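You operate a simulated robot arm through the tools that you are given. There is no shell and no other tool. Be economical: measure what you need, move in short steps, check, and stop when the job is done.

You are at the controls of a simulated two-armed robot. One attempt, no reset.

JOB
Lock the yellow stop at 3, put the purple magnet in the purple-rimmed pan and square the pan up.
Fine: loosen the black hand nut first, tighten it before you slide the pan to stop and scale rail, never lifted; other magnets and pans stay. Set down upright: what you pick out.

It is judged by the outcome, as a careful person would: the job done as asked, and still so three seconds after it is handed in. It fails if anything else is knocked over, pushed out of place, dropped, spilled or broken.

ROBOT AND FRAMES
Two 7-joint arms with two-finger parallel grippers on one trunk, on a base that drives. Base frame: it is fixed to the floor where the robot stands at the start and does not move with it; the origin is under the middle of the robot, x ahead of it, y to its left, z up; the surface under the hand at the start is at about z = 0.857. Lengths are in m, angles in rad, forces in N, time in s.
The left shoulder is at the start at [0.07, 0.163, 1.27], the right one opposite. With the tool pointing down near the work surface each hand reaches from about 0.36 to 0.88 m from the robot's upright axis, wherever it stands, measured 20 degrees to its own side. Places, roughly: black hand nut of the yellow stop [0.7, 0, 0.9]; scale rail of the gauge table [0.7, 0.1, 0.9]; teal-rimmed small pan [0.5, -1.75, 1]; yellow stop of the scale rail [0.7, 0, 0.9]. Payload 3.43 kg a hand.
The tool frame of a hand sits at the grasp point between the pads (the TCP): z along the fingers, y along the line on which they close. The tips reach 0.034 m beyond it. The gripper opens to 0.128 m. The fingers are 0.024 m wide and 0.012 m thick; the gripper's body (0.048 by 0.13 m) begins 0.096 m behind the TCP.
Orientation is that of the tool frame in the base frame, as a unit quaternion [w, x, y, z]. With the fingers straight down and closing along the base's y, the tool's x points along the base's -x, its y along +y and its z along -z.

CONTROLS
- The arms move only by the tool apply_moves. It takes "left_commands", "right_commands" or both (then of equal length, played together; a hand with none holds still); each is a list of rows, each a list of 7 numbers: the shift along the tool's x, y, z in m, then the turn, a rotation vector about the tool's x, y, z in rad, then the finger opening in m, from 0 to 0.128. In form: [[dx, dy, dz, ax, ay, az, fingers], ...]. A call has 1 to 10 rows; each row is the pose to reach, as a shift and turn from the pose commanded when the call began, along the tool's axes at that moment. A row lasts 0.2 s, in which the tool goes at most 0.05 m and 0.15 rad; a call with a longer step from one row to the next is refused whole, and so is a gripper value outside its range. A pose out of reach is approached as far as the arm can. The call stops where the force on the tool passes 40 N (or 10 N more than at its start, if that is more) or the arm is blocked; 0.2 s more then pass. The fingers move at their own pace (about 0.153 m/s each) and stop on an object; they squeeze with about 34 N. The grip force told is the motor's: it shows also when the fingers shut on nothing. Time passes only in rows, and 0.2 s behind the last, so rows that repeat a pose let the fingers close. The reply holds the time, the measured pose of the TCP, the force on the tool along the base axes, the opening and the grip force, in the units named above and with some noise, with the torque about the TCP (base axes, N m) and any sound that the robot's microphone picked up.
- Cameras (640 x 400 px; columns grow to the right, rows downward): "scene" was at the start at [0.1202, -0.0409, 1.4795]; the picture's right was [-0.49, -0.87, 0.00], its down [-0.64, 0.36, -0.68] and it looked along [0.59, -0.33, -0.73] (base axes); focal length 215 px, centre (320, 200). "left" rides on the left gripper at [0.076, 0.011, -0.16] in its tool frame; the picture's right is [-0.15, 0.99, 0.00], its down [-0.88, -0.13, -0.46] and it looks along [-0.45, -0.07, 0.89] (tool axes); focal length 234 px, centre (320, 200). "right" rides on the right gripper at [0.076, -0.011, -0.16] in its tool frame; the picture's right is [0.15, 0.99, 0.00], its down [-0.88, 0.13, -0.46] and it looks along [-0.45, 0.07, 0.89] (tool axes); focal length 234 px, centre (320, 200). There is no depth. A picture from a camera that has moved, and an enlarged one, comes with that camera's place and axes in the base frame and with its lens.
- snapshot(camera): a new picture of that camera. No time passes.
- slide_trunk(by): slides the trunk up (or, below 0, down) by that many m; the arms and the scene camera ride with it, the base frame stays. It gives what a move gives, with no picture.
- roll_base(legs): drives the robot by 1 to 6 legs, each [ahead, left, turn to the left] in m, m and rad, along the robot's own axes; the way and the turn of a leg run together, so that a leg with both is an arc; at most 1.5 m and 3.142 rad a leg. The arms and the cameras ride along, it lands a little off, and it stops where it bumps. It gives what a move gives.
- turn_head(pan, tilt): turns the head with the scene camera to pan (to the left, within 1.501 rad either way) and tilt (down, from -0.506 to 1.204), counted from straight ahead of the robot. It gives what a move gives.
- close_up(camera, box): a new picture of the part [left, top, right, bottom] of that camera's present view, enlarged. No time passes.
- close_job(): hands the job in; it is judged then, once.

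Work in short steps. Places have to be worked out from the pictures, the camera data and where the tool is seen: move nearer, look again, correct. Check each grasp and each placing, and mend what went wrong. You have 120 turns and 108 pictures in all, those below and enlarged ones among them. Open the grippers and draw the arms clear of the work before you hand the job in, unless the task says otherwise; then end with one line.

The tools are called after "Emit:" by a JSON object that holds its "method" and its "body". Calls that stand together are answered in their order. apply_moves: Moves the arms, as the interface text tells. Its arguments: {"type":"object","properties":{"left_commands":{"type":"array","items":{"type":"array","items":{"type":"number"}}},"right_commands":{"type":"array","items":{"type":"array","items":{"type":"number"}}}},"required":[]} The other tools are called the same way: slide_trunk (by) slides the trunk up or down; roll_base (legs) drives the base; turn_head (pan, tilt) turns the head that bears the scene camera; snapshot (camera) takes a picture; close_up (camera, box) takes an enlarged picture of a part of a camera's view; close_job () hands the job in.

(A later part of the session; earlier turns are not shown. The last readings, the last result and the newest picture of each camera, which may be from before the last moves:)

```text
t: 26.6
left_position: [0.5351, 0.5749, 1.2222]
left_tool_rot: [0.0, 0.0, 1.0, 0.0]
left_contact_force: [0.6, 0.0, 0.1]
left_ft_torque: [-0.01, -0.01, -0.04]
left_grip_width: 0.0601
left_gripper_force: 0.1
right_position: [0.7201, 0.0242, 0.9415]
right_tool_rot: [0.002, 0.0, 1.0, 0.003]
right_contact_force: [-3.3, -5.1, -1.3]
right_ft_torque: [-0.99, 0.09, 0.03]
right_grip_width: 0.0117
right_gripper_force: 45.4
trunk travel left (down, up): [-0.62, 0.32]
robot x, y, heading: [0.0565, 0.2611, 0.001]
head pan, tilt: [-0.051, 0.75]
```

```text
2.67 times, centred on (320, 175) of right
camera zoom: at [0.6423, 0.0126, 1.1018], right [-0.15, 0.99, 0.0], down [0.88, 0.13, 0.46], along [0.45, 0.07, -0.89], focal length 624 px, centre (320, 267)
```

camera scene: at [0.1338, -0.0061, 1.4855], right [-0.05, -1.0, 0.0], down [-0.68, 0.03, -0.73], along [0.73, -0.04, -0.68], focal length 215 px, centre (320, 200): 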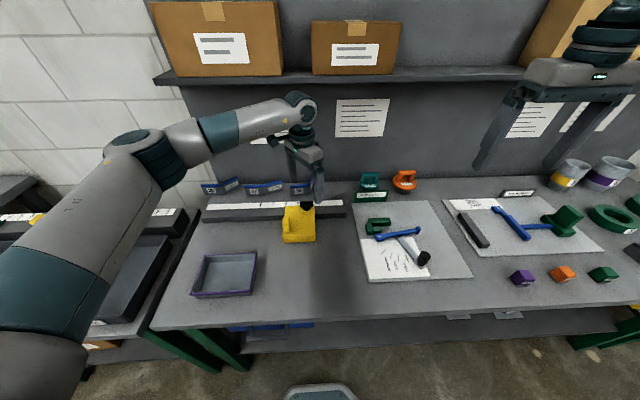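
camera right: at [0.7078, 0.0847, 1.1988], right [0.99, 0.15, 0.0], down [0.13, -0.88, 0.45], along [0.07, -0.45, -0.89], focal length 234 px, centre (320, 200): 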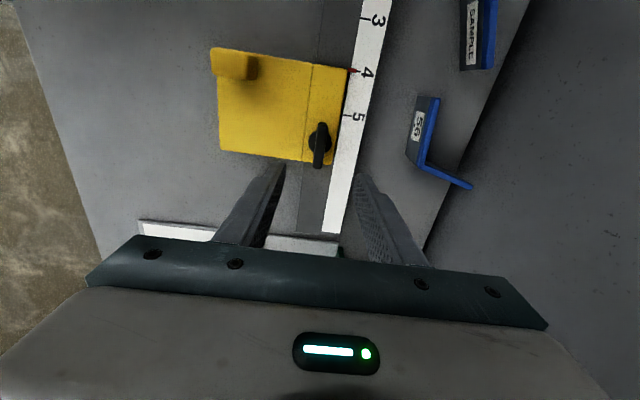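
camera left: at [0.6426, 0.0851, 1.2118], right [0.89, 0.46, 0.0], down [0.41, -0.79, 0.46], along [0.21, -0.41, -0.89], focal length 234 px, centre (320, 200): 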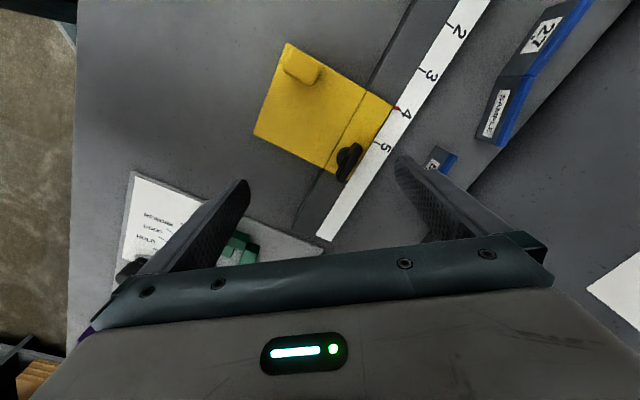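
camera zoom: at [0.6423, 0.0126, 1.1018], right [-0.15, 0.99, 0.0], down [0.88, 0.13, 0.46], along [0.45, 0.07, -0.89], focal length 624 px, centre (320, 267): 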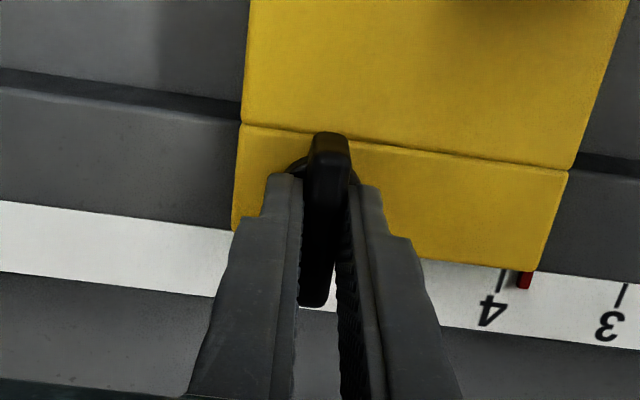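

The stop slides freely, with about 5 N. The pointer needs roughly 0.040 m more to tick 3, so I move 0.037 first.

Emit:
{"method": "apply_moves", "body": {"right_commands": [[0, 0.008, 0, 0, 0, 0, 0.005], [0, 0.016, 0, 0, 0, 0, 0.005], [0, 0.024, 0, 0, 0, 0, 0.005], [0, 0.032, 0, 0, 0, 0, 0.005], [0, 0.037, 0, 0, 0, 0, 0.005], [0, 0.037, 0, 0, 0, 0, 0.005]]}}

Emit:
{"method": "close_up", "body": {"camera": "right", "box": [340, 160, 440, 222]}}

Emit:
{"method": "close_up", "body": {"camera": "scene", "box": [320, 160, 400, 210]}}

```text
t: 28.0
left_position: [0.5346, 0.5775, 1.2214]
left_tool_rot: [0.001, 0.0, 1.0, 0.0]
left_contact_force: [0.6, -0.3, 0.5]
left_ft_torque: [-0.01, -0.01, 0.01]
left_grip_width: 0.0604
left_gripper_force: 0.1
right_position: [0.704, 0.0441, 0.9486]
right_tool_rot: [-0.001, 0.0, 1.0, 0.002]
right_contact_force: [-6.2, 0.5, 0.0]
right_ft_torque: [-0.48, 1.08, 0.01]
right_grip_width: 0.0119
right_gripper_force: 45.2
right hand out of reach, approached as far as the arm can: row 1, 2, 3, 4, 5, 6
trunk travel left (down, up): [-0.62, 0.32]
robot x, y, heading: [0.0593, 0.2614, -0.003]
head pan, tilt: [-0.051, 0.75]
```

```text
6.40 times, centred on (390, 191) of right
camera zoom: at [0.6268, 0.0316, 1.1089], right [-0.15, 0.99, 0.01], down [0.88, 0.13, 0.46], along [0.45, 0.07, -0.89], focal length 1499 px, centre (-128, 258)
```

zoom: 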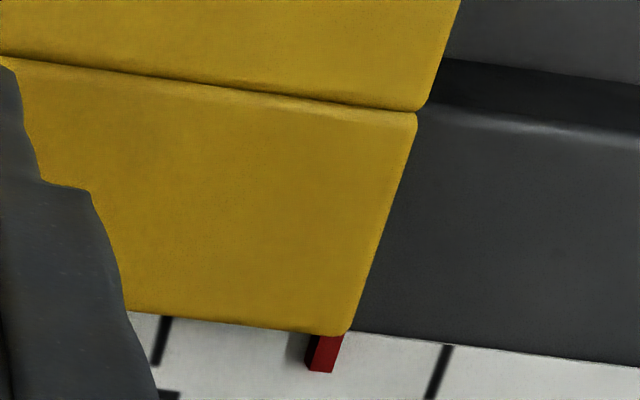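

```text
8.00 times, centred on (360, 185) of scene
camera zoom: at [0.1911, 0.2537, 1.3558], right [-0.05, -1.0, 0.0], down [-0.68, 0.03, -0.73], along [0.73, -0.04, -0.68], focal length 1722 px, centre (0, 320)
```

zoom: 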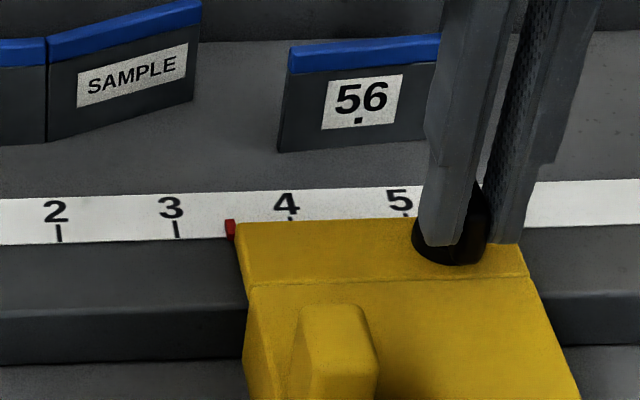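

The arm hit its limit and slid along the bar, with the stop about half way. I open, raise the hand, shift the base 0.08 left and regrip.

Emit:
{"method": "apply_moves", "body": {"right_commands": [[0, 0, 0, 0, 0, 0, 0.04], [0, 0, 0, 0, 0, 0, 0.06], [0, 0, -0.03, 0, 0, 0, 0.06], [0, 0, -0.07, 0, 0, 0, 0.06], [0, 0, -0.1, 0, 0, 0, 0.06]]}}

Emit:
{"method": "roll_base", "body": {"legs": [[0, 0.08, 0]]}}

Emit:
{"method": "snapshot", "body": {"camera": "right"}}

```text
t: 29.2
left_position: [0.5358, 0.5772, 1.2212]
left_tool_rot: [0.0, 0.0, 1.0, -0.001]
left_contact_force: [-0.1, 0.2, 0.3]
left_ft_torque: [0.0, -0.01, 0.01]
left_grip_width: 0.06
left_gripper_force: 0.0
right_position: [0.7058, 0.0429, 1.0462]
right_tool_rot: [0.002, 0.001, 1.0, 0.003]
right_contact_force: [-0.4, -0.5, 1.1]
right_ft_torque: [-0.01, -0.02, 0.03]
right_grip_width: 0.0602
right_gripper_force: 0.0
trunk travel left (down, up): [-0.62, 0.32]
robot x, y, heading: [0.0554, 0.2592, -0.004]
head pan, tilt: [-0.051, 0.75]
```

```text
t: 30.3
left_position: [0.5349, 0.655, 1.2221]
left_tool_rot: [-0.001, 0.0, 1.0, 0.0]
left_contact_force: [0.8, -0.8, -0.5]
left_ft_torque: [-0.02, 0.01, -0.01]
left_grip_width: 0.0603
left_gripper_force: 0.1
right_position: [0.705, 0.1203, 1.0454]
right_tool_rot: [0.002, 0.0, 1.0, 0.002]
right_contact_force: [0.1, 0.0, 0.5]
right_ft_torque: [0.01, -0.03, 0.0]
right_grip_width: 0.06
right_gripper_force: 0.0
trunk travel left (down, up): [-0.62, 0.32]
robot x, y, heading: [0.0555, 0.3391, 0.0]
head pan, tilt: [-0.051, 0.75]
```

```text
70 pictures are left
camera right: at [0.628, 0.1082, 1.2071], right [-0.15, 0.99, 0.0], down [0.88, 0.13, 0.46], along [0.45, 0.07, -0.89], focal length 234 px, centre (320, 200)
```

right: 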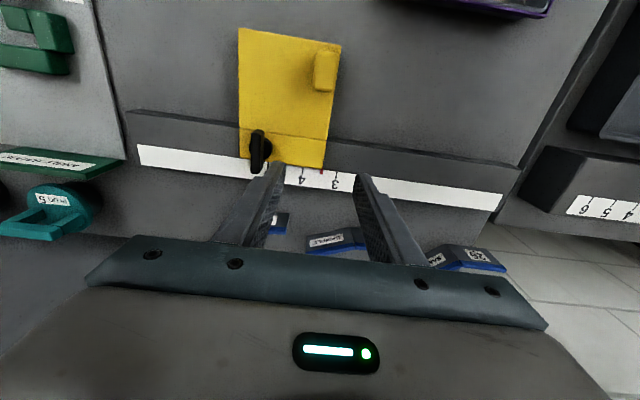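

The nut is now at about [0.717, 0.047]. I move over it and down to z of 0.975.

Emit:
{"method": "apply_moves", "body": {"right_commands": [[-0.006, -0.036, 0, 0, 0, 0, 0.06], [-0.013, -0.073, 0.02, 0, 0, 0, 0.06], [-0.013, -0.073, 0.05, 0, 0, 0, 0.06], [-0.013, -0.073, 0.07, 0, 0, 0, 0.06], [-0.013, -0.073, 0.07, 0, 0, 0, 0.06]]}}

Emit:
{"method": "close_up", "body": {"camera": "right", "box": [200, 100, 440, 250]}}

```text
t: 31.5
left_position: [0.5356, 0.6547, 1.2219]
left_tool_rot: [0.0, -0.001, 1.0, -0.001]
left_contact_force: [-0.4, -0.2, -0.3]
left_ft_torque: [-0.02, -0.01, 0.02]
left_grip_width: 0.0601
left_gripper_force: 0.0
right_position: [0.7181, 0.0472, 0.9757]
right_tool_rot: [0.001, 0.001, 1.0, 0.001]
right_contact_force: [0.2, 0.1, 0.1]
right_ft_torque: [-0.01, 0.01, 0.0]
right_grip_width: 0.0601
right_gripper_force: 0.0
trunk travel left (down, up): [-0.62, 0.32]
robot x, y, heading: [0.0569, 0.3375, 0.002]
head pan, tilt: [-0.051, 0.75]
```

```text
2.67 times, centred on (320, 175) of right
camera zoom: at [0.6415, 0.0359, 1.1365], right [-0.15, 0.99, 0.0], down [0.88, 0.13, 0.46], along [0.45, 0.07, -0.89], focal length 624 px, centre (320, 267)
```

zoom: 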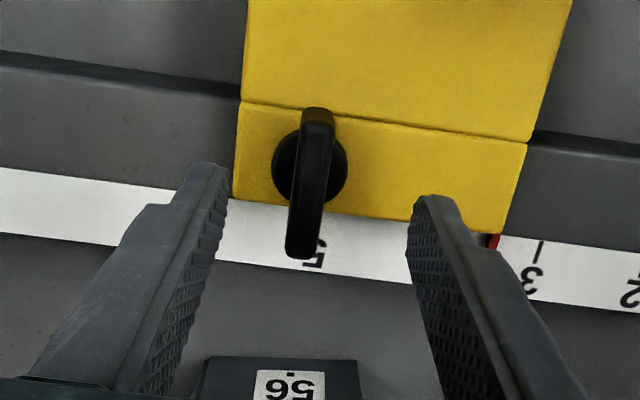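

Nearly centred. I lower, close, and move the stop 0.021 along +y, in one slow go.

Emit:
{"method": "apply_moves", "body": {"right_commands": [[0, -0.003, 0.017, 0, 0, 0, 0.06], [0, -0.003, 0.034, 0, 0, 0, 0.06], [0, -0.003, 0.034, 0, 0, 0, 0.03], [0, -0.003, 0.034, 0, 0, 0, 0.005], [0, -0.003, 0.034, 0, 0, 0, 0.005], [0, 0.003, 0.034, 0, 0, 0, 0.005], [0, 0.009, 0.034, 0, 0, 0, 0.005], [0, 0.015, 0.034, 0, 0, 0, 0.005], [0, 0.018, 0.034, 0, 0, 0, 0.005], [0, 0.018, 0.034, 0, 0, 0, 0.005]]}}

Emit:
{"method": "close_up", "body": {"camera": "right", "box": [340, 160, 440, 222]}}

Emit:
{"method": "close_up", "body": {"camera": "scene", "box": [320, 160, 400, 210]}}

```text
t: 33.7
left_position: [0.5366, 0.6555, 1.2215]
left_tool_rot: [0.0, 0.0, 1.0, 0.0]
left_contact_force: [-0.3, -0.1, 1.1]
left_ft_torque: [0.04, 0.02, 0.02]
left_grip_width: 0.0601
left_gripper_force: 0.0
right_position: [0.7183, 0.064, 0.9415]
right_tool_rot: [0.001, 0.001, 1.0, 0.002]
right_contact_force: [2.2, -5.3, -0.1]
right_ft_torque: [-0.99, -0.1, -0.04]
right_grip_width: 0.0116
right_gripper_force: 44.9
trunk travel left (down, up): [-0.62, 0.32]
robot x, y, heading: [0.0567, 0.338, -0.0]
head pan, tilt: [-0.051, 0.75]
```

```text
6.40 times, centred on (390, 191) of right
camera zoom: at [0.6418, 0.053, 1.1025], right [-0.15, 0.99, 0.0], down [0.88, 0.13, 0.46], along [0.45, 0.07, -0.89], focal length 1499 px, centre (-128, 258)
```

zoom: 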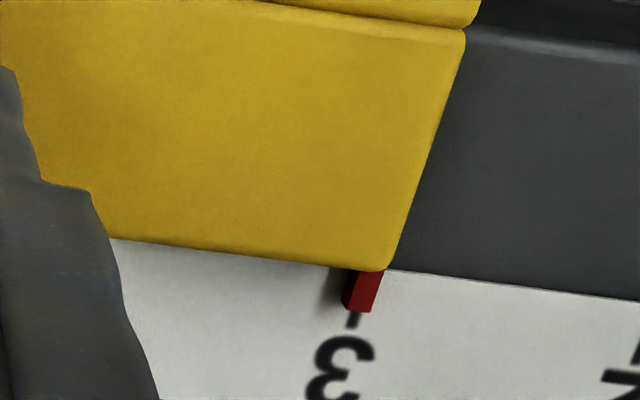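

```text
8.00 times, centred on (360, 185) of scene
camera zoom: at [0.1929, 0.3311, 1.3555], right [-0.05, -1.0, 0.0], down [-0.68, 0.04, -0.73], along [0.73, -0.04, -0.68], focal length 1722 px, centre (0, 320)
```

zoom: 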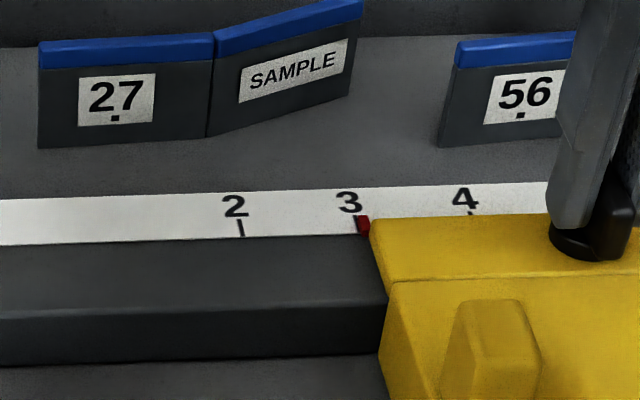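

Very close to 3. I enlarge further to judge the last millimetre.

Emit:
{"method": "close_up", "body": {"camera": "scene", "box": [346, 176, 386, 201]}}

Emit:
{"method": "close_up", "body": {"camera": "right", "box": [380, 190, 420, 215]}}

```text
16.00 times, centred on (366, 188) of scene
camera zoom: at [0.1929, 0.3311, 1.3555], right [-0.05, -1.0, 0.0], down [-0.68, 0.04, -0.73], along [0.73, -0.04, -0.68], focal length 3444 px, centre (-416, 384)
```

zoom: 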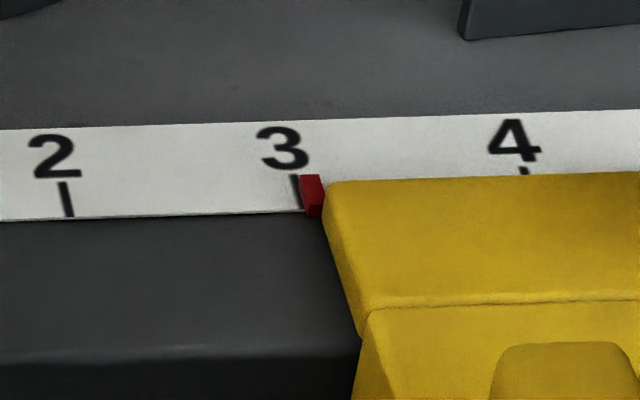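

```text
16.00 times, centred on (400, 202) of right
camera zoom: at [0.6418, 0.053, 1.1025], right [-0.15, 0.99, 0.0], down [0.88, 0.13, 0.46], along [0.45, 0.07, -0.89], focal length 3747 px, centre (-960, 160)
```

zoom: 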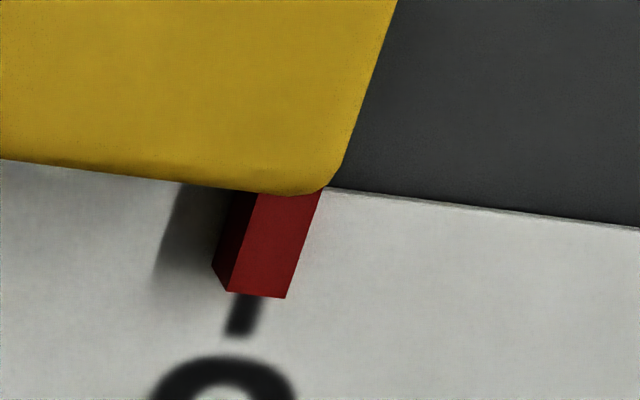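

The pointer is about 1.5 mm short of the tick centre. I nudge it by that and look again.

Emit:
{"method": "apply_moves", "body": {"right_commands": [[0, 0.001, 0, 0, 0, 0, 0.005], [0, 0.0017, 0, 0, 0, 0, 0.005], [0, 0.0017, 0, 0, 0, 0, 0.005]]}}

Emit:
{"method": "close_up", "body": {"camera": "scene", "box": [346, 176, 386, 201]}}

Emit:
{"method": "close_up", "body": {"camera": "right", "box": [380, 190, 420, 215]}}

```text
t: 34.5
left_position: [0.5374, 0.654, 1.2199]
left_tool_rot: [-0.001, 0.0, 1.0, 0.001]
left_contact_force: [-0.2, -0.2, 0.4]
left_ft_torque: [-0.01, 0.0, -0.04]
left_grip_width: 0.0601
left_gripper_force: 0.1
right_position: [0.7194, 0.0658, 0.9412]
right_tool_rot: [0.001, 0.002, 1.0, 0.002]
right_contact_force: [3.2, -5.5, -0.7]
right_ft_torque: [-0.95, 0.23, 0.02]
right_grip_width: 0.0117
right_gripper_force: 44.8
trunk travel left (down, up): [-0.62, 0.32]
robot x, y, heading: [0.0581, 0.3369, 0.0]
head pan, tilt: [-0.051, 0.75]
```

```text
16.00 times, centred on (366, 188) of scene
camera zoom: at [0.1931, 0.3311, 1.3555], right [-0.05, -1.0, 0.0], down [-0.68, 0.04, -0.73], along [0.73, -0.04, -0.68], focal length 3444 px, centre (-416, 384)
```

zoom: 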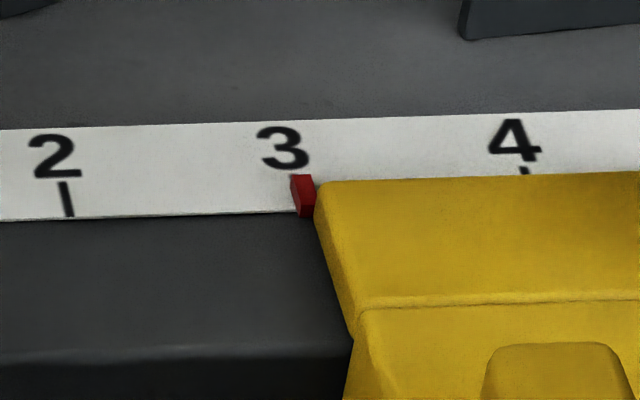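

```text
16.00 times, centred on (400, 202) of right
camera zoom: at [0.6418, 0.0547, 1.1024], right [-0.15, 0.99, 0.0], down [0.88, 0.13, 0.46], along [0.45, 0.07, -0.89], focal length 3747 px, centre (-960, 160)
```

zoom: 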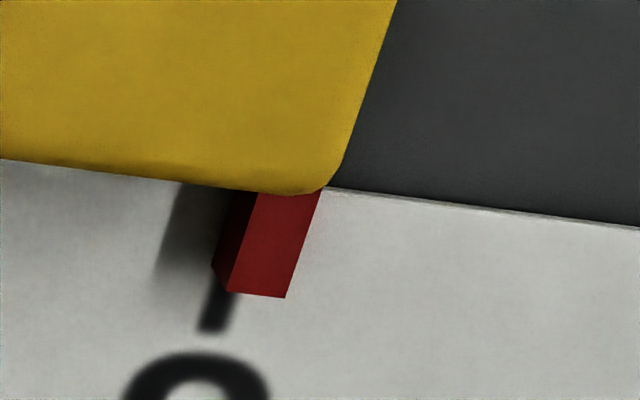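

Both views now bracket the tick on 3. I tighten by turning clockwise, first halfway.

Emit:
{"method": "apply_moves", "body": {"right_commands": [[0, 0, 0, 0, 0, 0.12, 0.005], [0, 0, 0, 0, 0, 0.24, 0.005], [0, 0, 0, 0, 0, 0.36, 0.005], [0, 0, 0, 0, 0, 0.48, 0.005], [0, 0, 0, 0, 0, 0.6, 0.005], [0, 0, 0, 0, 0, 0.72, 0.005], [0, 0, 0, 0, 0, 0.8, 0.005]]}}

Emit:
{"method": "close_up", "body": {"camera": "scene", "box": [346, 176, 386, 201]}}

```text
t: 36.1
left_position: [0.5363, 0.6557, 1.22]
left_tool_rot: [0.0, 0.001, 1.0, -0.001]
left_contact_force: [-0.3, 0.2, 0.3]
left_ft_torque: [0.01, -0.02, 0.0]
left_grip_width: 0.0604
left_gripper_force: 0.0
right_position: [0.7182, 0.0672, 0.9423]
right_tool_rot: [0.001, 0.392, 0.92, 0.002]
right_contact_force: [5.7, -1.4, -2.4]
right_ft_torque: [-1.51, -0.44, 0.01]
right_grip_width: 0.0119
right_gripper_force: 45.2
trunk travel left (down, up): [-0.62, 0.32]
robot x, y, heading: [0.0598, 0.3427, -0.001]
head pan, tilt: [-0.051, 0.75]
```

```text
16.00 times, centred on (366, 188) of scene
camera zoom: at [0.1935, 0.3317, 1.3554], right [-0.05, -1.0, 0.0], down [-0.68, 0.03, -0.73], along [0.73, -0.04, -0.68], focal length 3444 px, centre (-416, 384)
```

zoom: 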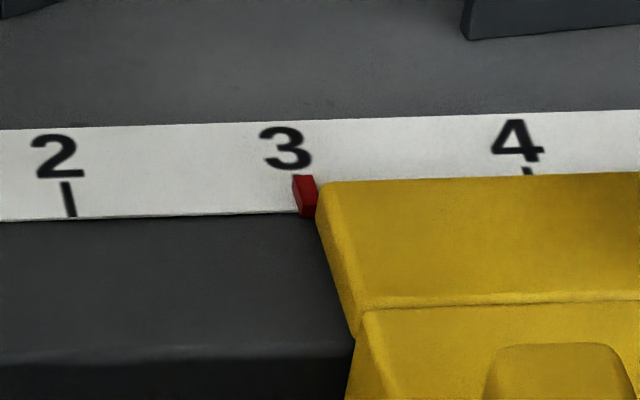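

The stop held its place relative to the scale. I finish the turn.

Emit:
{"method": "apply_moves", "body": {"right_commands": [[0, 0, 0, 0, 0, 0.12, 0.005], [0, 0, 0, 0, 0, 0.24, 0.005], [0, 0, 0, 0, 0, 0.36, 0.005], [0, 0, 0, 0, 0, 0.48, 0.005], [0, 0, 0, 0, 0, 0.6, 0.005], [0, 0, 0, 0, 0, 0.7, 0.005], [0, 0, 0, 0, 0, 0.77, 0.005], [0, 0, 0, 0, 0, 0.77, 0.005]]}}

Emit:
{"method": "close_up", "body": {"camera": "scene", "box": [346, 176, 386, 201]}}

Emit:
{"method": "close_up", "body": {"camera": "right", "box": [200, 50, 440, 200]}}

```text
t: 37.9
left_position: [0.5379, 0.6554, 1.2201]
left_tool_rot: [0.001, 0.0, 1.0, 0.0]
left_contact_force: [0.5, -0.3, -0.8]
left_ft_torque: [0.0, 0.0, 0.02]
left_grip_width: 0.0599
left_gripper_force: 0.1
right_position: [0.7206, 0.0681, 0.942]
right_tool_rot: [-0.001, 0.707, 0.707, 0.003]
right_contact_force: [11.3, 1.8, -0.1]
right_ft_torque: [-0.97, 0.18, 0.03]
right_grip_width: 0.0115
right_gripper_force: 45.0
trunk travel left (down, up): [-0.62, 0.32]
robot x, y, heading: [0.0599, 0.3369, 0.004]
head pan, tilt: [-0.051, 0.75]
```

```text
16.00 times, centred on (366, 188) of scene
camera zoom: at [0.1942, 0.3324, 1.3554], right [-0.05, -1.0, 0.0], down [-0.68, 0.03, -0.73], along [0.73, -0.04, -0.68], focal length 3444 px, centre (-416, 384)
```

zoom: 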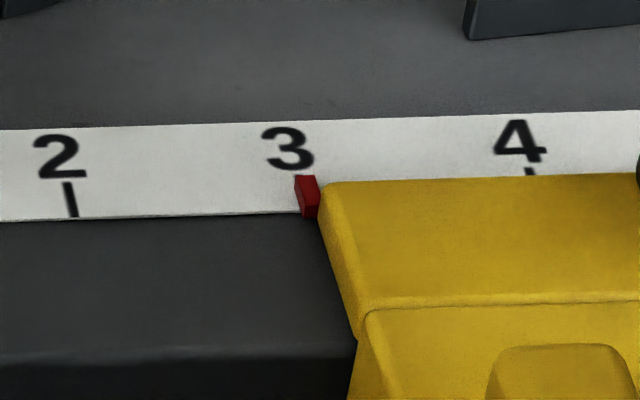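

```text
2.67 times, centred on (320, 125) of right
camera zoom: at [0.7075, 0.1429, 1.1031], right [0.99, 0.14, 0.0], down [0.13, -0.88, 0.45], along [0.07, -0.45, -0.89], focal length 624 px, centre (320, 400)
```

zoom: 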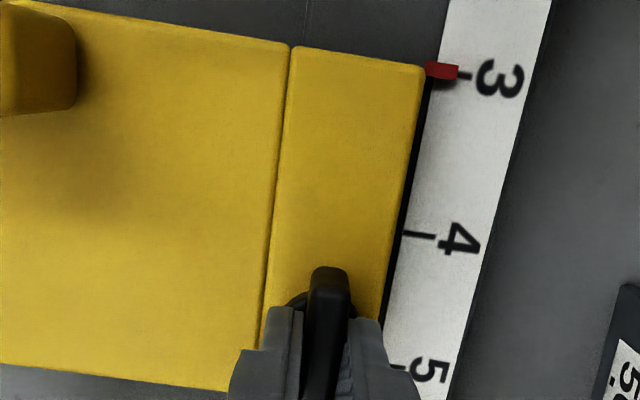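

From this camera, almost without sideways parallax, I enlarge to measure the pointer against the tick.

Emit:
{"method": "close_up", "body": {"camera": "right", "box": [350, 60, 398, 90]}}

```text
13.33 times, centred on (374, 75) of right
camera zoom: at [0.7075, 0.1429, 1.1031], right [0.99, 0.14, 0.0], down [0.13, -0.88, 0.45], along [0.07, -0.45, -0.89], focal length 3122 px, centre (-400, 1867)
```

zoom: 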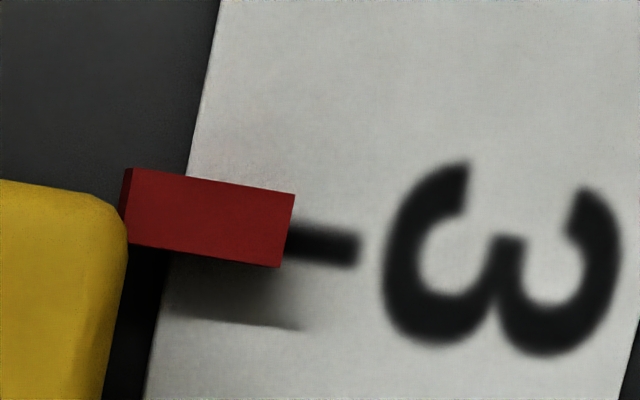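

The pointer is within 0.8 mm of tick 3. I test the lock with a tiny push along -y through the bar.

Emit:
{"method": "apply_moves", "body": {"right_commands": [[-0.002, 0, 0, 0, 0, 0, 0.005], [-0.004, 0, 0, 0, 0, 0, 0.005], [-0.004, 0, 0, 0, 0, 0, 0.005]]}}

Emit:
{"method": "close_up", "body": {"camera": "right", "box": [350, 60, 398, 90]}}

```text
t: 38.7
left_position: [0.5377, 0.6573, 1.2202]
left_tool_rot: [-0.001, -0.001, 1.0, -0.001]
left_contact_force: [-0.4, 0.1, -0.3]
left_ft_torque: [-0.01, 0.0, -0.01]
left_grip_width: 0.0599
left_gripper_force: 0.0
right_position: [0.7203, 0.0684, 0.9416]
right_tool_rot: [-0.002, 0.706, 0.708, 0.003]
right_contact_force: [9.4, 19.8, -5.0]
right_ft_torque: [0.57, -0.06, 0.02]
right_grip_width: 0.0119
right_gripper_force: 44.9
trunk travel left (down, up): [-0.62, 0.32]
robot x, y, heading: [0.061, 0.3358, -0.002]
head pan, tilt: [-0.051, 0.75]
```

```text
13.33 times, centred on (374, 75) of right
camera zoom: at [0.7075, 0.1425, 1.1032], right [0.99, 0.15, 0.0], down [0.13, -0.88, 0.45], along [0.07, -0.45, -0.89], focal length 3122 px, centre (-400, 1867)
```

zoom: 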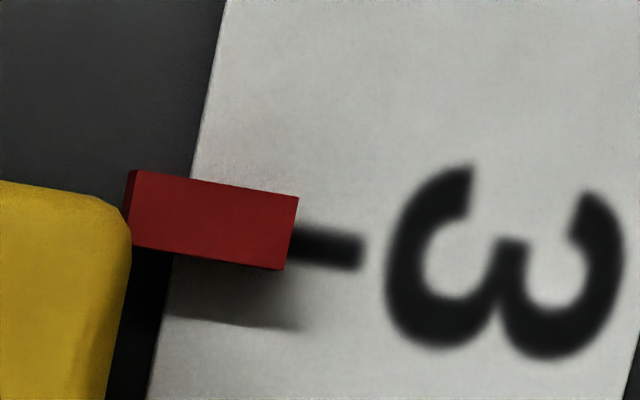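

The lock holds at 20 N with no motion. I release the bar, raise the hand and turn it back to neutral.

Emit:
{"method": "apply_moves", "body": {"right_commands": [[0, 0, 0, 0, 0, 0, 0.005], [0.004, 0, 0, 0, 0, 0, 0.03], [0.004, 0, 0, 0, 0, 0, 0.06], [0.004, 0, -0.03, 0, 0, 0, 0.06], [0.004, 0, -0.07, 0, 0, 0, 0.06], [0.004, 0, -0.11, 0, 0, 0, 0.06], [0.004, 0, -0.15, 0, 0, 0, 0.06]]}}

Emit:
{"method": "apply_moves", "body": {"right_commands": [[-0.01, -0.02, 0, 0, 0, -0.15, 0.06], [-0.02, -0.04, 0, 0, 0, -0.3, 0.06], [-0.03, -0.06, 0, 0, 0, -0.45, 0.06], [-0.04, -0.08, 0, 0, 0, -0.6, 0.06], [-0.05, -0.1, 0, 0, 0, -0.75, 0.06], [-0.06, -0.12, 0, 0, 0, -0.9, 0.06], [-0.07, -0.14, 0, 0, 0, -1.05, 0.06], [-0.08, -0.16, 0, 0, 0, -1.2, 0.06], [-0.08, -0.18, 0, 0, 0, -1.35, 0.06], [-0.08, -0.2, 0, 0, 0, -1.5, 0.06]]}}

Emit:
{"method": "slide_trunk", "body": {"by": 0.13}}

Emit:
{"method": "snapshot", "body": {"camera": "scene"}}

```text
t: 40.3
left_position: [0.5346, 0.6555, 1.2214]
left_tool_rot: [0.0, 0.001, 1.0, 0.0]
left_contact_force: [0.4, -0.5, 0.0]
left_ft_torque: [-0.01, -0.01, -0.02]
left_grip_width: 0.0601
left_gripper_force: 0.1
right_position: [0.718, 0.0681, 1.0928]
right_tool_rot: [0.0, 0.707, 0.707, 0.004]
right_contact_force: [0.3, -0.2, 0.1]
right_ft_torque: [0.01, -0.01, 0.01]
right_grip_width: 0.0601
right_gripper_force: 0.1
trunk travel left (down, up): [-0.62, 0.32]
robot x, y, heading: [0.0588, 0.3384, -0.006]
head pan, tilt: [-0.051, 0.75]
```

```text
t: 42.5
left_position: [0.5348, 0.6539, 1.222]
left_tool_rot: [0.001, 0.0, 1.0, 0.0]
left_contact_force: [0.0, 0.8, -0.7]
left_ft_torque: [-0.02, -0.02, 0.03]
left_grip_width: 0.0599
left_gripper_force: 0.1
right_position: [0.5175, -0.014, 1.0927]
right_tool_rot: [0.002, 0.035, 0.999, 0.002]
right_contact_force: [-0.6, 0.2, -0.3]
right_ft_torque: [0.02, 0.01, 0.01]
right_grip_width: 0.0603
right_gripper_force: 0.0
trunk travel left (down, up): [-0.62, 0.32]
robot x, y, heading: [0.0551, 0.3384, 0.0]
head pan, tilt: [-0.051, 0.75]
```

```text
t: 44.0
left_position: [0.5354, 0.6563, 1.3514]
left_tool_rot: [0.0, 0.0, 1.0, 0.0]
left_contact_force: [0.2, -0.2, 0.7]
left_ft_torque: [0.0, 0.01, 0.0]
left_grip_width: 0.0598
left_gripper_force: 0.1
right_position: [0.5192, -0.0129, 1.2218]
right_tool_rot: [0.001, 0.036, 0.999, 0.003]
right_contact_force: [1.1, 0.6, 0.3]
right_ft_torque: [0.02, -0.02, 0.03]
right_grip_width: 0.06
right_gripper_force: 0.1
trunk travel left (down, up): [-0.75, 0.19]
robot x, y, heading: [0.0589, 0.3402, -0.003]
head pan, tilt: [-0.051, 0.75]
```

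```text
57 pictures are left
camera scene: at [0.1924, 0.3318, 1.4855], right [-0.05, -1.0, 0.0], down [-0.68, 0.03, -0.73], along [0.73, -0.04, -0.68], focal length 215 px, centre (320, 200)
```

scene: 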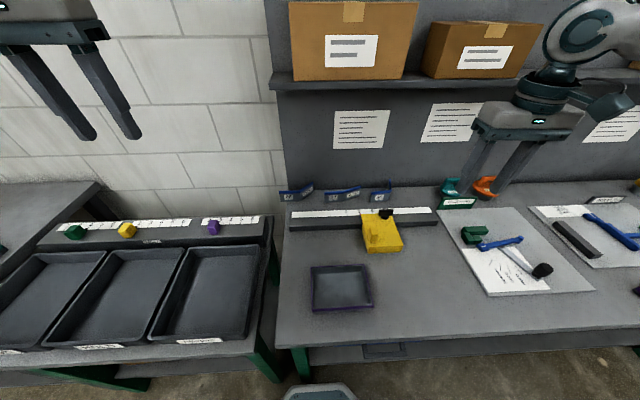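

Now for the magnet: back 0.08, then right 0.70, so that it lies on the right hand's side.

Emit:
{"method": "roll_base", "body": {"legs": [[-0.08, 0, 0], [0, -0.7, 0]]}}

Emit:
{"method": "snapshot", "body": {"camera": "right"}}

```text
t: 48.5
left_position: [0.4559, -0.035, 1.3501]
left_tool_rot: [0.0, -0.005, 1.0, 0.0]
left_contact_force: [0.1, -0.5, 0.8]
left_ft_torque: [0.0, 0.0, 0.0]
left_grip_width: 0.0598
left_gripper_force: 0.0
right_position: [0.4453, -0.7019, 1.2222]
right_tool_rot: [0.002, 0.03, 1.0, 0.002]
right_contact_force: [-1.0, 0.4, 0.3]
right_ft_torque: [-0.01, 0.02, -0.03]
right_grip_width: 0.0602
right_gripper_force: 0.1
trunk travel left (down, up): [-0.75, 0.19]
robot x, y, heading: [-0.0189, -0.3582, 0.018]
head pan, tilt: [-0.051, 0.75]
```

```text
56 pictures are left
camera right: at [0.3675, -0.7107, 1.3826], right [-0.09, 1.0, 0.0], down [0.89, 0.08, 0.46], along [0.46, 0.04, -0.89], focal length 234 px, centre (320, 200)
```

right: 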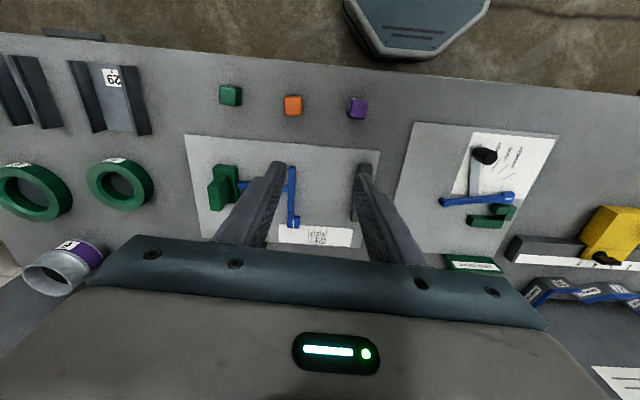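

The magnet is at about [0.412, -0.627]. I bring the right hand above it, opening wider.

Emit:
{"method": "apply_moves", "body": {"right_commands": [[0.01, 0.02, 0.04, 0, 0, 0, 0.08], [0.02, 0.04, 0.08, 0, 0, 0, 0.08], [0.03, 0.06, 0.12, 0, 0, 0, 0.08], [0.0395, 0.073, 0.16, 0, 0, 0, 0.08], [0.0395, 0.073, 0.19, 0, 0, 0, 0.08], [0.0395, 0.073, 0.2, 0, 0, 0, 0.08]]}}

Emit:
{"method": "snapshot", "body": {"camera": "right"}}

Emit:
{"method": "close_up", "body": {"camera": "right", "box": [240, 110, 400, 210]}}

```text
t: 49.9
left_position: [0.457, -0.0357, 1.3519]
left_tool_rot: [0.0, -0.005, 1.0, 0.0]
left_contact_force: [0.6, 0.3, -0.4]
left_ft_torque: [0.02, 0.01, -0.01]
left_grip_width: 0.06
left_gripper_force: 0.1
right_position: [0.4104, -0.6284, 1.0226]
right_tool_rot: [0.001, 0.031, 1.0, 0.003]
right_contact_force: [0.2, 0.4, -0.8]
right_ft_torque: [0.0, 0.02, 0.03]
right_grip_width: 0.0801
right_gripper_force: 0.1
trunk travel left (down, up): [-0.75, 0.19]
robot x, y, heading: [-0.0162, -0.3541, 0.005]
head pan, tilt: [-0.051, 0.75]
```

```text
55 pictures are left
camera right: at [0.3332, -0.6359, 1.1826], right [-0.09, 1.0, 0.01], down [0.89, 0.07, 0.46], along [0.46, 0.04, -0.89], focal length 234 px, centre (320, 200)
```

right: 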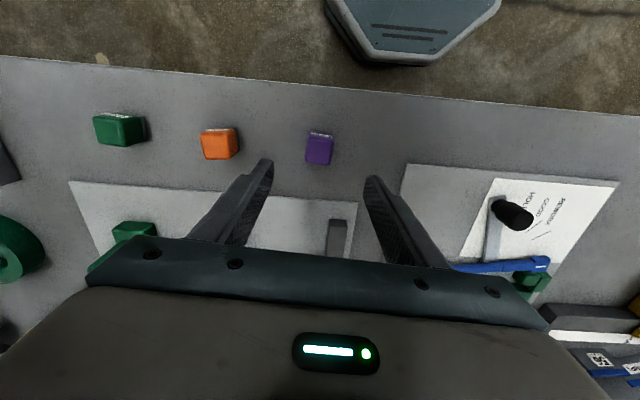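

```text
4.00 times, centred on (320, 160) of right
camera zoom: at [0.3332, -0.6359, 1.1826], right [-0.09, 1.0, 0.01], down [0.89, 0.07, 0.46], along [0.46, 0.04, -0.89], focal length 937 px, centre (320, 360)
```

zoom: 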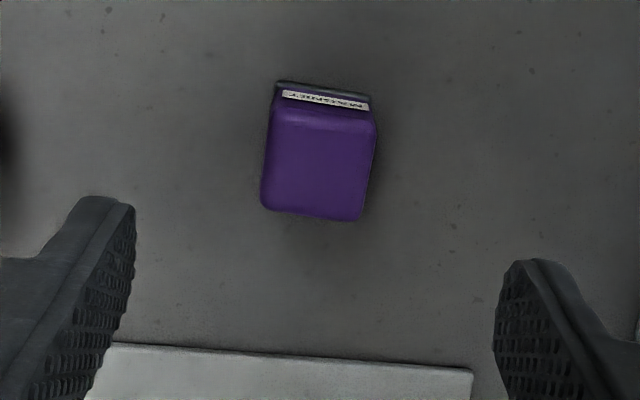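

The magnet is 31 mm wide, centred between the fingers and aligned. I lower to z of 0.900 (tips about 9 mm above the table).

Emit:
{"method": "apply_moves", "body": {"right_commands": [[0, 0, 0.04, 0, 0, 0, 0.08], [0, 0, 0.08, 0, 0, 0, 0.08], [0, 0, 0.105, 0, 0, 0, 0.08], [0, 0, 0.122, 0, 0, 0, 0.08], [0, 0, 0.122, 0, 0, 0, 0.08]]}}

Emit:
{"method": "close_up", "body": {"camera": "right", "box": [200, 110, 440, 260]}}

```text
t: 51.1
left_position: [0.4545, -0.0354, 1.3517]
left_tool_rot: [0.001, -0.005, 1.0, 0.0]
left_contact_force: [-0.2, 0.4, 0.4]
left_ft_torque: [0.04, -0.01, -0.02]
left_grip_width: 0.0603
left_gripper_force: 0.0
right_position: [0.4122, -0.6272, 0.8994]
right_tool_rot: [0.002, 0.031, 1.0, 0.003]
right_contact_force: [0.2, 0.8, -0.1]
right_ft_torque: [0.0, -0.03, -0.04]
right_grip_width: 0.08
right_gripper_force: 0.0
trunk travel left (down, up): [-0.75, 0.19]
robot x, y, heading: [-0.0202, -0.3556, 0.011]
head pan, tilt: [-0.051, 0.75]
```

```text
2.67 times, centred on (320, 185) of right
camera zoom: at [0.3334, -0.6346, 1.0601], right [-0.09, 1.0, 0.0], down [0.89, 0.07, 0.46], along [0.46, 0.04, -0.89], focal length 624 px, centre (320, 240)
```

zoom: 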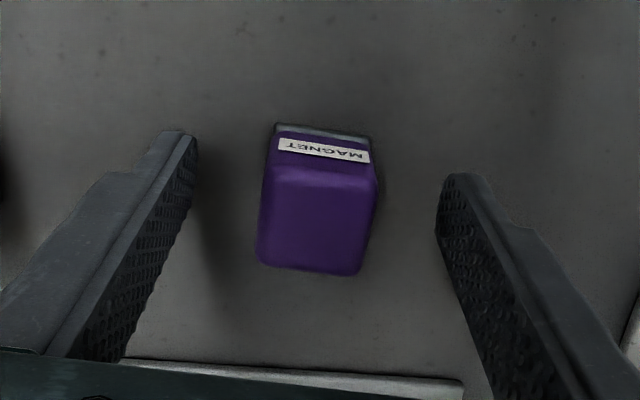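

Well centred. I close on it and lift slowly.

Emit:
{"method": "apply_moves", "body": {"right_commands": [[0, 0, 0, 0, 0, 0, 0.05], [0, 0, 0, 0, 0, 0, 0.015], [0, 0, 0, 0, 0, 0, 0.015], [0, 0, -0.005, 0, 0, 0, 0.015], [0, 0, -0.03, 0, 0, 0, 0.015], [0, 0, -0.07, 0, 0, 0, 0.015], [0, 0, -0.12, 0, 0, 0, 0.015]]}}

Emit:
{"method": "snapshot", "body": {"camera": "right"}}

```text
t: 52.7
left_position: [0.4545, -0.035, 1.3516]
left_tool_rot: [0.001, -0.005, 1.0, 0.0]
left_contact_force: [0.1, -0.3, -0.7]
left_ft_torque: [-0.01, -0.05, -0.04]
left_grip_width: 0.0598
left_gripper_force: 0.1
right_position: [0.408, -0.6273, 1.0199]
right_tool_rot: [0.002, 0.031, 1.0, 0.001]
right_contact_force: [-0.5, 0.3, -0.9]
right_ft_torque: [-0.02, -0.02, 0.02]
right_grip_width: 0.0329
right_gripper_force: 34.3
trunk travel left (down, up): [-0.75, 0.19]
robot x, y, heading: [-0.0174, -0.3589, 0.014]
head pan, tilt: [-0.051, 0.75]
```

```text
52 pictures are left
camera right: at [0.3306, -0.6351, 1.1806], right [-0.09, 1.0, 0.0], down [0.89, 0.08, 0.46], along [0.46, 0.04, -0.89], focal length 234 px, centre (320, 200)
```

right: 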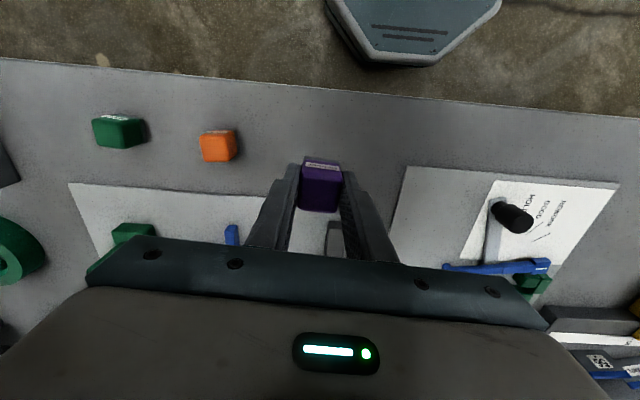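

The magnet is held upright (33 mm). I raise it and drive left about 0.89 to bring it over the pan.

Emit:
{"method": "apply_moves", "body": {"right_commands": [[0, 0, -0.04, 0, 0, 0, 0.015], [0, 0, -0.08, 0, 0, 0, 0.015], [0, 0, -0.12, 0, 0, 0, 0.015]]}}

Emit:
{"method": "roll_base", "body": {"legs": [[0, 0.89, -0.012]]}}

Emit:
{"method": "snapshot", "body": {"camera": "right"}}

```text
t: 53.5
left_position: [0.4556, -0.0348, 1.3521]
left_tool_rot: [0.001, -0.006, 1.0, 0.0]
left_contact_force: [0.0, -0.3, -0.4]
left_ft_torque: [-0.01, -0.04, 0.01]
left_grip_width: 0.0601
left_gripper_force: 0.0
right_position: [0.4102, -0.6269, 1.1403]
right_tool_rot: [0.001, 0.032, 0.999, 0.003]
right_contact_force: [0.2, 0.3, -1.2]
right_ft_torque: [0.0, -0.01, 0.02]
right_grip_width: 0.033
right_gripper_force: 34.2
trunk travel left (down, up): [-0.75, 0.19]
robot x, y, heading: [-0.0201, -0.3588, 0.007]
head pan, tilt: [-0.051, 0.75]
```

```text
t: 58.2
left_position: [0.454, 0.8473, 1.3512]
left_tool_rot: [-0.001, 0.001, 1.0, 0.001]
left_contact_force: [0.7, 0.7, 0.6]
left_ft_torque: [0.01, 0.0, -0.05]
left_grip_width: 0.0605
left_gripper_force: 0.1
right_position: [0.404, 0.2542, 1.1397]
right_tool_rot: [0.002, 0.035, 0.999, 0.002]
right_contact_force: [0.4, -0.2, -0.5]
right_ft_torque: [-0.02, 0.02, 0.04]
right_grip_width: 0.033
right_gripper_force: 34.1
trunk travel left (down, up): [-0.75, 0.19]
robot x, y, heading: [-0.0233, 0.5317, 0.0]
head pan, tilt: [-0.051, 0.75]
```

```text
51 pictures are left
camera right: at [0.3252, 0.2482, 1.3009], right [-0.08, 1.0, 0.01], down [0.89, 0.07, 0.46], along [0.46, 0.04, -0.89], focal length 234 px, centre (320, 200)
```

right: 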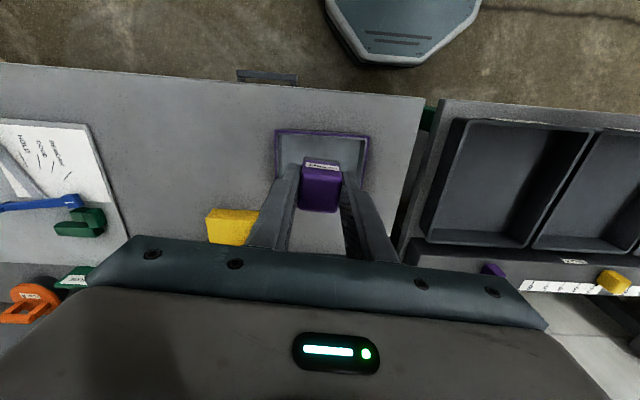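

The pan lies just below. I take a scene view for its place and size.

Emit:
{"method": "snapshot", "body": {"camera": "scene"}}

Emit:
{"method": "close_up", "body": {"camera": "scene", "box": [350, 180, 510, 280]}}

```text
50 pictures are left
camera scene: at [0.1113, 0.5232, 1.4855], right [-0.05, -1.0, 0.0], down [-0.68, 0.03, -0.73], along [0.73, -0.04, -0.68], focal length 215 px, centre (320, 200)
```

scene: 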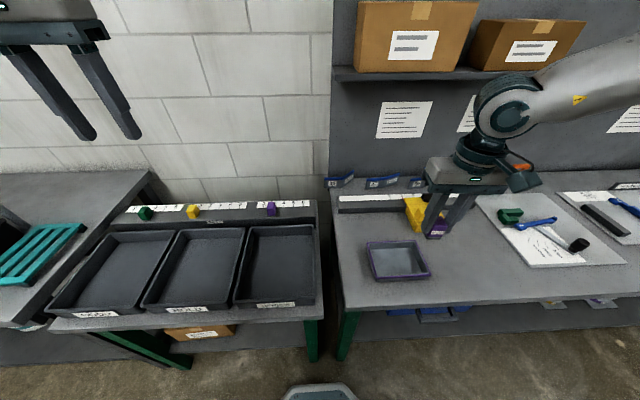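

```text
4.00 times, centred on (430, 230) of scene
camera zoom: at [0.1113, 0.5232, 1.4855], right [-0.05, -1.0, 0.0], down [-0.68, 0.03, -0.73], along [0.73, -0.04, -0.68], focal length 861 px, centre (-120, 80)
```

zoom: 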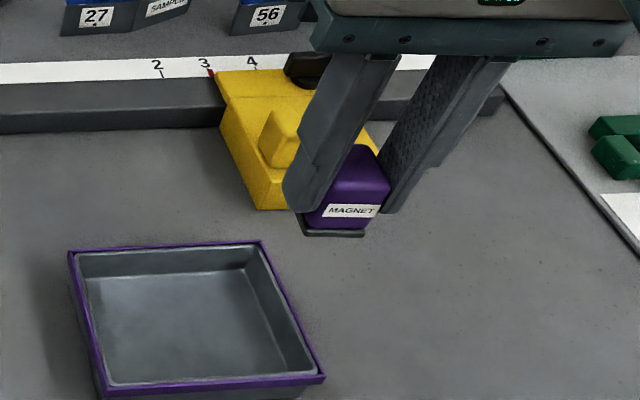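

The pan rim spans about x 0.409-0.533 and y 0.175-0.342, so its centre is near [0.471, 0.258]. I bring the magnet over the centre and down to z of 0.935.

Emit:
{"method": "apply_moves", "body": {"right_commands": [[-0.035, 0.005, 0.02, 0, 0, 0, 0.015], [-0.0666, 0.0087, 0.06, 0, 0, 0, 0.015], [-0.0666, 0.0087, 0.1, 0, 0, 0, 0.015], [-0.0666, 0.0087, 0.14, 0, 0, 0, 0.015], [-0.0666, 0.0087, 0.18, 0, 0, 0, 0.015], [-0.0666, 0.0087, 0.205, 0, 0, 0, 0.015], [-0.0666, 0.0087, 0.205, 0, 0, 0, 0.015]]}}

Emit:
{"method": "close_up", "body": {"camera": "right", "box": [200, 80, 440, 230]}}

Emit:
{"method": "close_up", "body": {"camera": "scene", "box": [350, 200, 470, 290]}}

```text
refused: row 2 steps farther than a row can; nothing moved
```

```text
2.67 times, centred on (320, 155) of right
camera zoom: at [0.3252, 0.2482, 1.3009], right [-0.08, 1.0, 0.01], down [0.89, 0.07, 0.46], along [0.46, 0.04, -0.89], focal length 624 px, centre (320, 320)
```

zoom: 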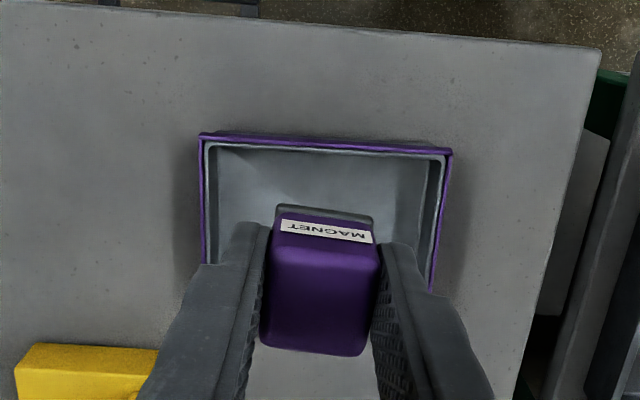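

```text
4.44 times, centred on (410, 245) of scene
camera zoom: at [0.1113, 0.5232, 1.4855], right [-0.05, -1.0, 0.0], down [-0.68, 0.03, -0.73], along [0.73, -0.04, -0.68], focal length 957 px, centre (-80, 0)
```

zoom: 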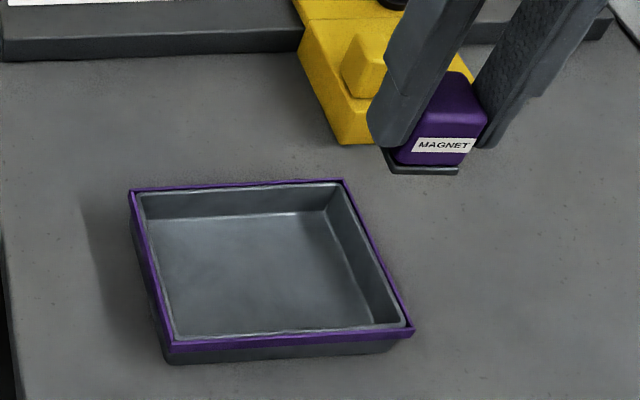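

The step was too long; I resend it in smaller steps.

Emit:
{"method": "apply_moves", "body": {"right_commands": [[-0.03, 0.004, 0.03, 0, 0, 0, 0.015], [-0.055, 0.007, 0.06, 0, 0, 0, 0.015], [-0.0666, 0.0087, 0.1, 0, 0, 0, 0.015], [-0.0666, 0.0087, 0.14, 0, 0, 0, 0.015], [-0.0666, 0.0087, 0.18, 0, 0, 0, 0.015], [-0.0666, 0.0087, 0.205, 0, 0, 0, 0.015], [-0.0666, 0.0087, 0.205, 0, 0, 0, 0.015]]}}

Emit:
{"method": "close_up", "body": {"camera": "right", "box": [200, 80, 440, 230]}}

Emit:
{"method": "close_up", "body": {"camera": "scene", "box": [350, 200, 470, 290]}}

```text
t: 59.8
left_position: [0.4542, 0.8473, 1.3512]
left_tool_rot: [0.001, 0.0, 1.0, 0.0]
left_contact_force: [0.1, 0.0, 0.0]
left_ft_torque: [0.0, -0.03, 0.0]
left_grip_width: 0.06
left_gripper_force: 0.0
right_position: [0.4712, 0.2611, 0.9347]
right_tool_rot: [0.002, 0.035, 0.999, 0.003]
right_contact_force: [0.0, -0.2, -1.0]
right_ft_torque: [0.02, -0.02, 0.03]
right_grip_width: 0.033
right_gripper_force: 33.8
trunk travel left (down, up): [-0.75, 0.19]
robot x, y, heading: [-0.0205, 0.5323, -0.001]
head pan, tilt: [-0.051, 0.75]
```

```text
2.67 times, centred on (320, 155) of right
camera zoom: at [0.3924, 0.254, 1.0958], right [-0.08, 1.0, 0.0], down [0.89, 0.07, 0.46], along [0.46, 0.04, -0.89], focal length 624 px, centre (320, 320)
```

zoom: 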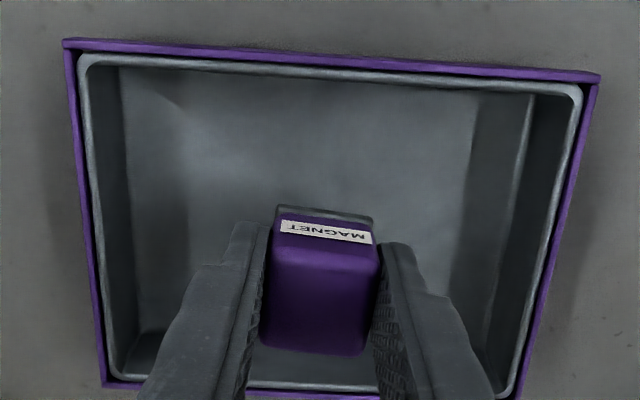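

```text
4.44 times, centred on (410, 245) of scene
camera zoom: at [0.111, 0.5238, 1.4856], right [-0.05, -1.0, 0.0], down [-0.68, 0.03, -0.73], along [0.73, -0.04, -0.68], focal length 957 px, centre (-80, 0)
```

zoom: 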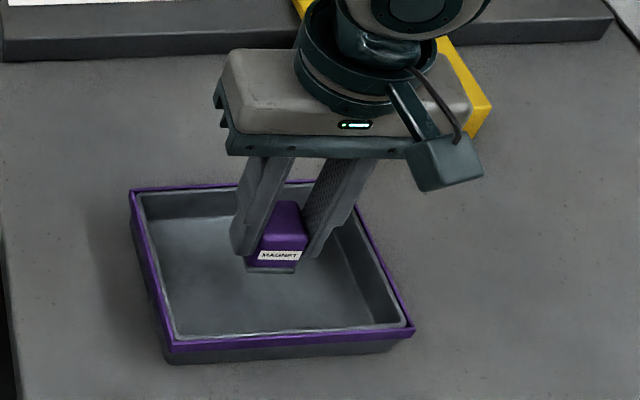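

The magnet hangs over the middle of the pan. I lower it gently to z of about 0.905.

Emit:
{"method": "apply_moves", "body": {"right_commands": [[0, 0, 0.012, 0, 0, 0, 0.015], [0, 0, 0.02, 0, 0, 0, 0.015], [0, 0, 0.026, 0, 0, 0, 0.015], [0, 0, 0.029, 0, 0, 0, 0.015], [0, 0, 0.029, 0, 0, 0, 0.015]]}}

```text
t: 61.0
left_position: [0.4544, 0.8473, 1.3503]
left_tool_rot: [0.0, 0.0, 1.0, 0.0]
left_contact_force: [0.9, 0.4, 0.3]
left_ft_torque: [-0.03, 0.02, 0.01]
left_grip_width: 0.0601
left_gripper_force: 0.2
right_position: [0.471, 0.2608, 0.906]
right_tool_rot: [0.002, 0.035, 0.999, 0.002]
right_contact_force: [-0.1, -0.3, -0.9]
right_ft_torque: [-0.01, 0.01, 0.03]
right_grip_width: 0.0327
right_gripper_force: 34.1
trunk travel left (down, up): [-0.75, 0.19]
robot x, y, heading: [-0.0229, 0.5291, 0.002]
head pan, tilt: [-0.051, 0.75]
```

No contact yet; I go down millimetre by millimetre.

Emit:
{"method": "apply_moves", "body": {"right_commands": [[0, 0, 0.001, 0, 0, 0, 0.015], [0, 0, 0.002, 0, 0, 0, 0.015], [0, 0, 0.003, 0, 0, 0, 0.015]]}}

```text
t: 61.8
left_position: [0.4547, 0.8478, 1.3515]
left_tool_rot: [0.0, 0.0, 1.0, 0.0]
left_contact_force: [0.0, 0.2, 0.0]
left_ft_torque: [0.06, -0.02, 0.02]
left_grip_width: 0.0601
left_gripper_force: 0.1
right_position: [0.4724, 0.2609, 0.904]
right_tool_rot: [0.002, 0.035, 0.999, 0.002]
right_contact_force: [0.3, -0.6, -0.9]
right_ft_torque: [0.02, -0.01, 0.01]
right_grip_width: 0.033
right_gripper_force: 34.4
trunk travel left (down, up): [-0.75, 0.19]
robot x, y, heading: [-0.0229, 0.5292, 0.0]
head pan, tilt: [-0.051, 0.75]
```

Emit:
{"method": "apply_moves", "body": {"right_commands": [[0, 0, 0.001, 0, 0, 0, 0.015], [0, 0, 0.002, 0, 0, 0, 0.015]]}}

Emit:
{"method": "close_up", "body": {"camera": "scene", "box": [370, 235, 430, 280]}}

```text
t: 62.4
left_position: [0.4528, 0.8474, 1.352]
left_tool_rot: [0.001, 0.0, 1.0, 0.0]
left_contact_force: [0.4, 0.7, -0.3]
left_ft_torque: [-0.02, 0.01, -0.04]
left_grip_width: 0.0601
left_gripper_force: 0.0
right_position: [0.4706, 0.2622, 0.904]
right_tool_rot: [0.002, 0.035, 0.999, 0.003]
right_contact_force: [-1.0, -3.2, 16.2]
right_ft_torque: [-0.27, 0.13, 0.01]
right_grip_width: 0.033
right_gripper_force: 33.9
trunk travel left (down, up): [-0.75, 0.19]
robot x, y, heading: [-0.0227, 0.5301, -0.0]
head pan, tilt: [-0.051, 0.75]
```

```text
8.89 times, centred on (400, 258) of scene
camera zoom: at [0.1098, 0.5242, 1.486], right [-0.05, -1.0, 0.0], down [-0.68, 0.03, -0.73], along [0.73, -0.04, -0.68], focal length 1913 px, centre (-391, -311)
```

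zoom: 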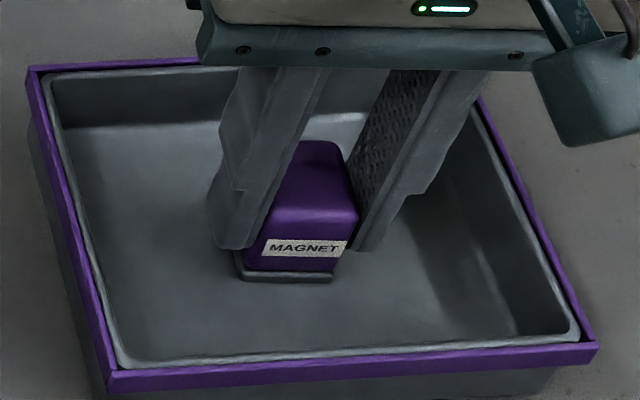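

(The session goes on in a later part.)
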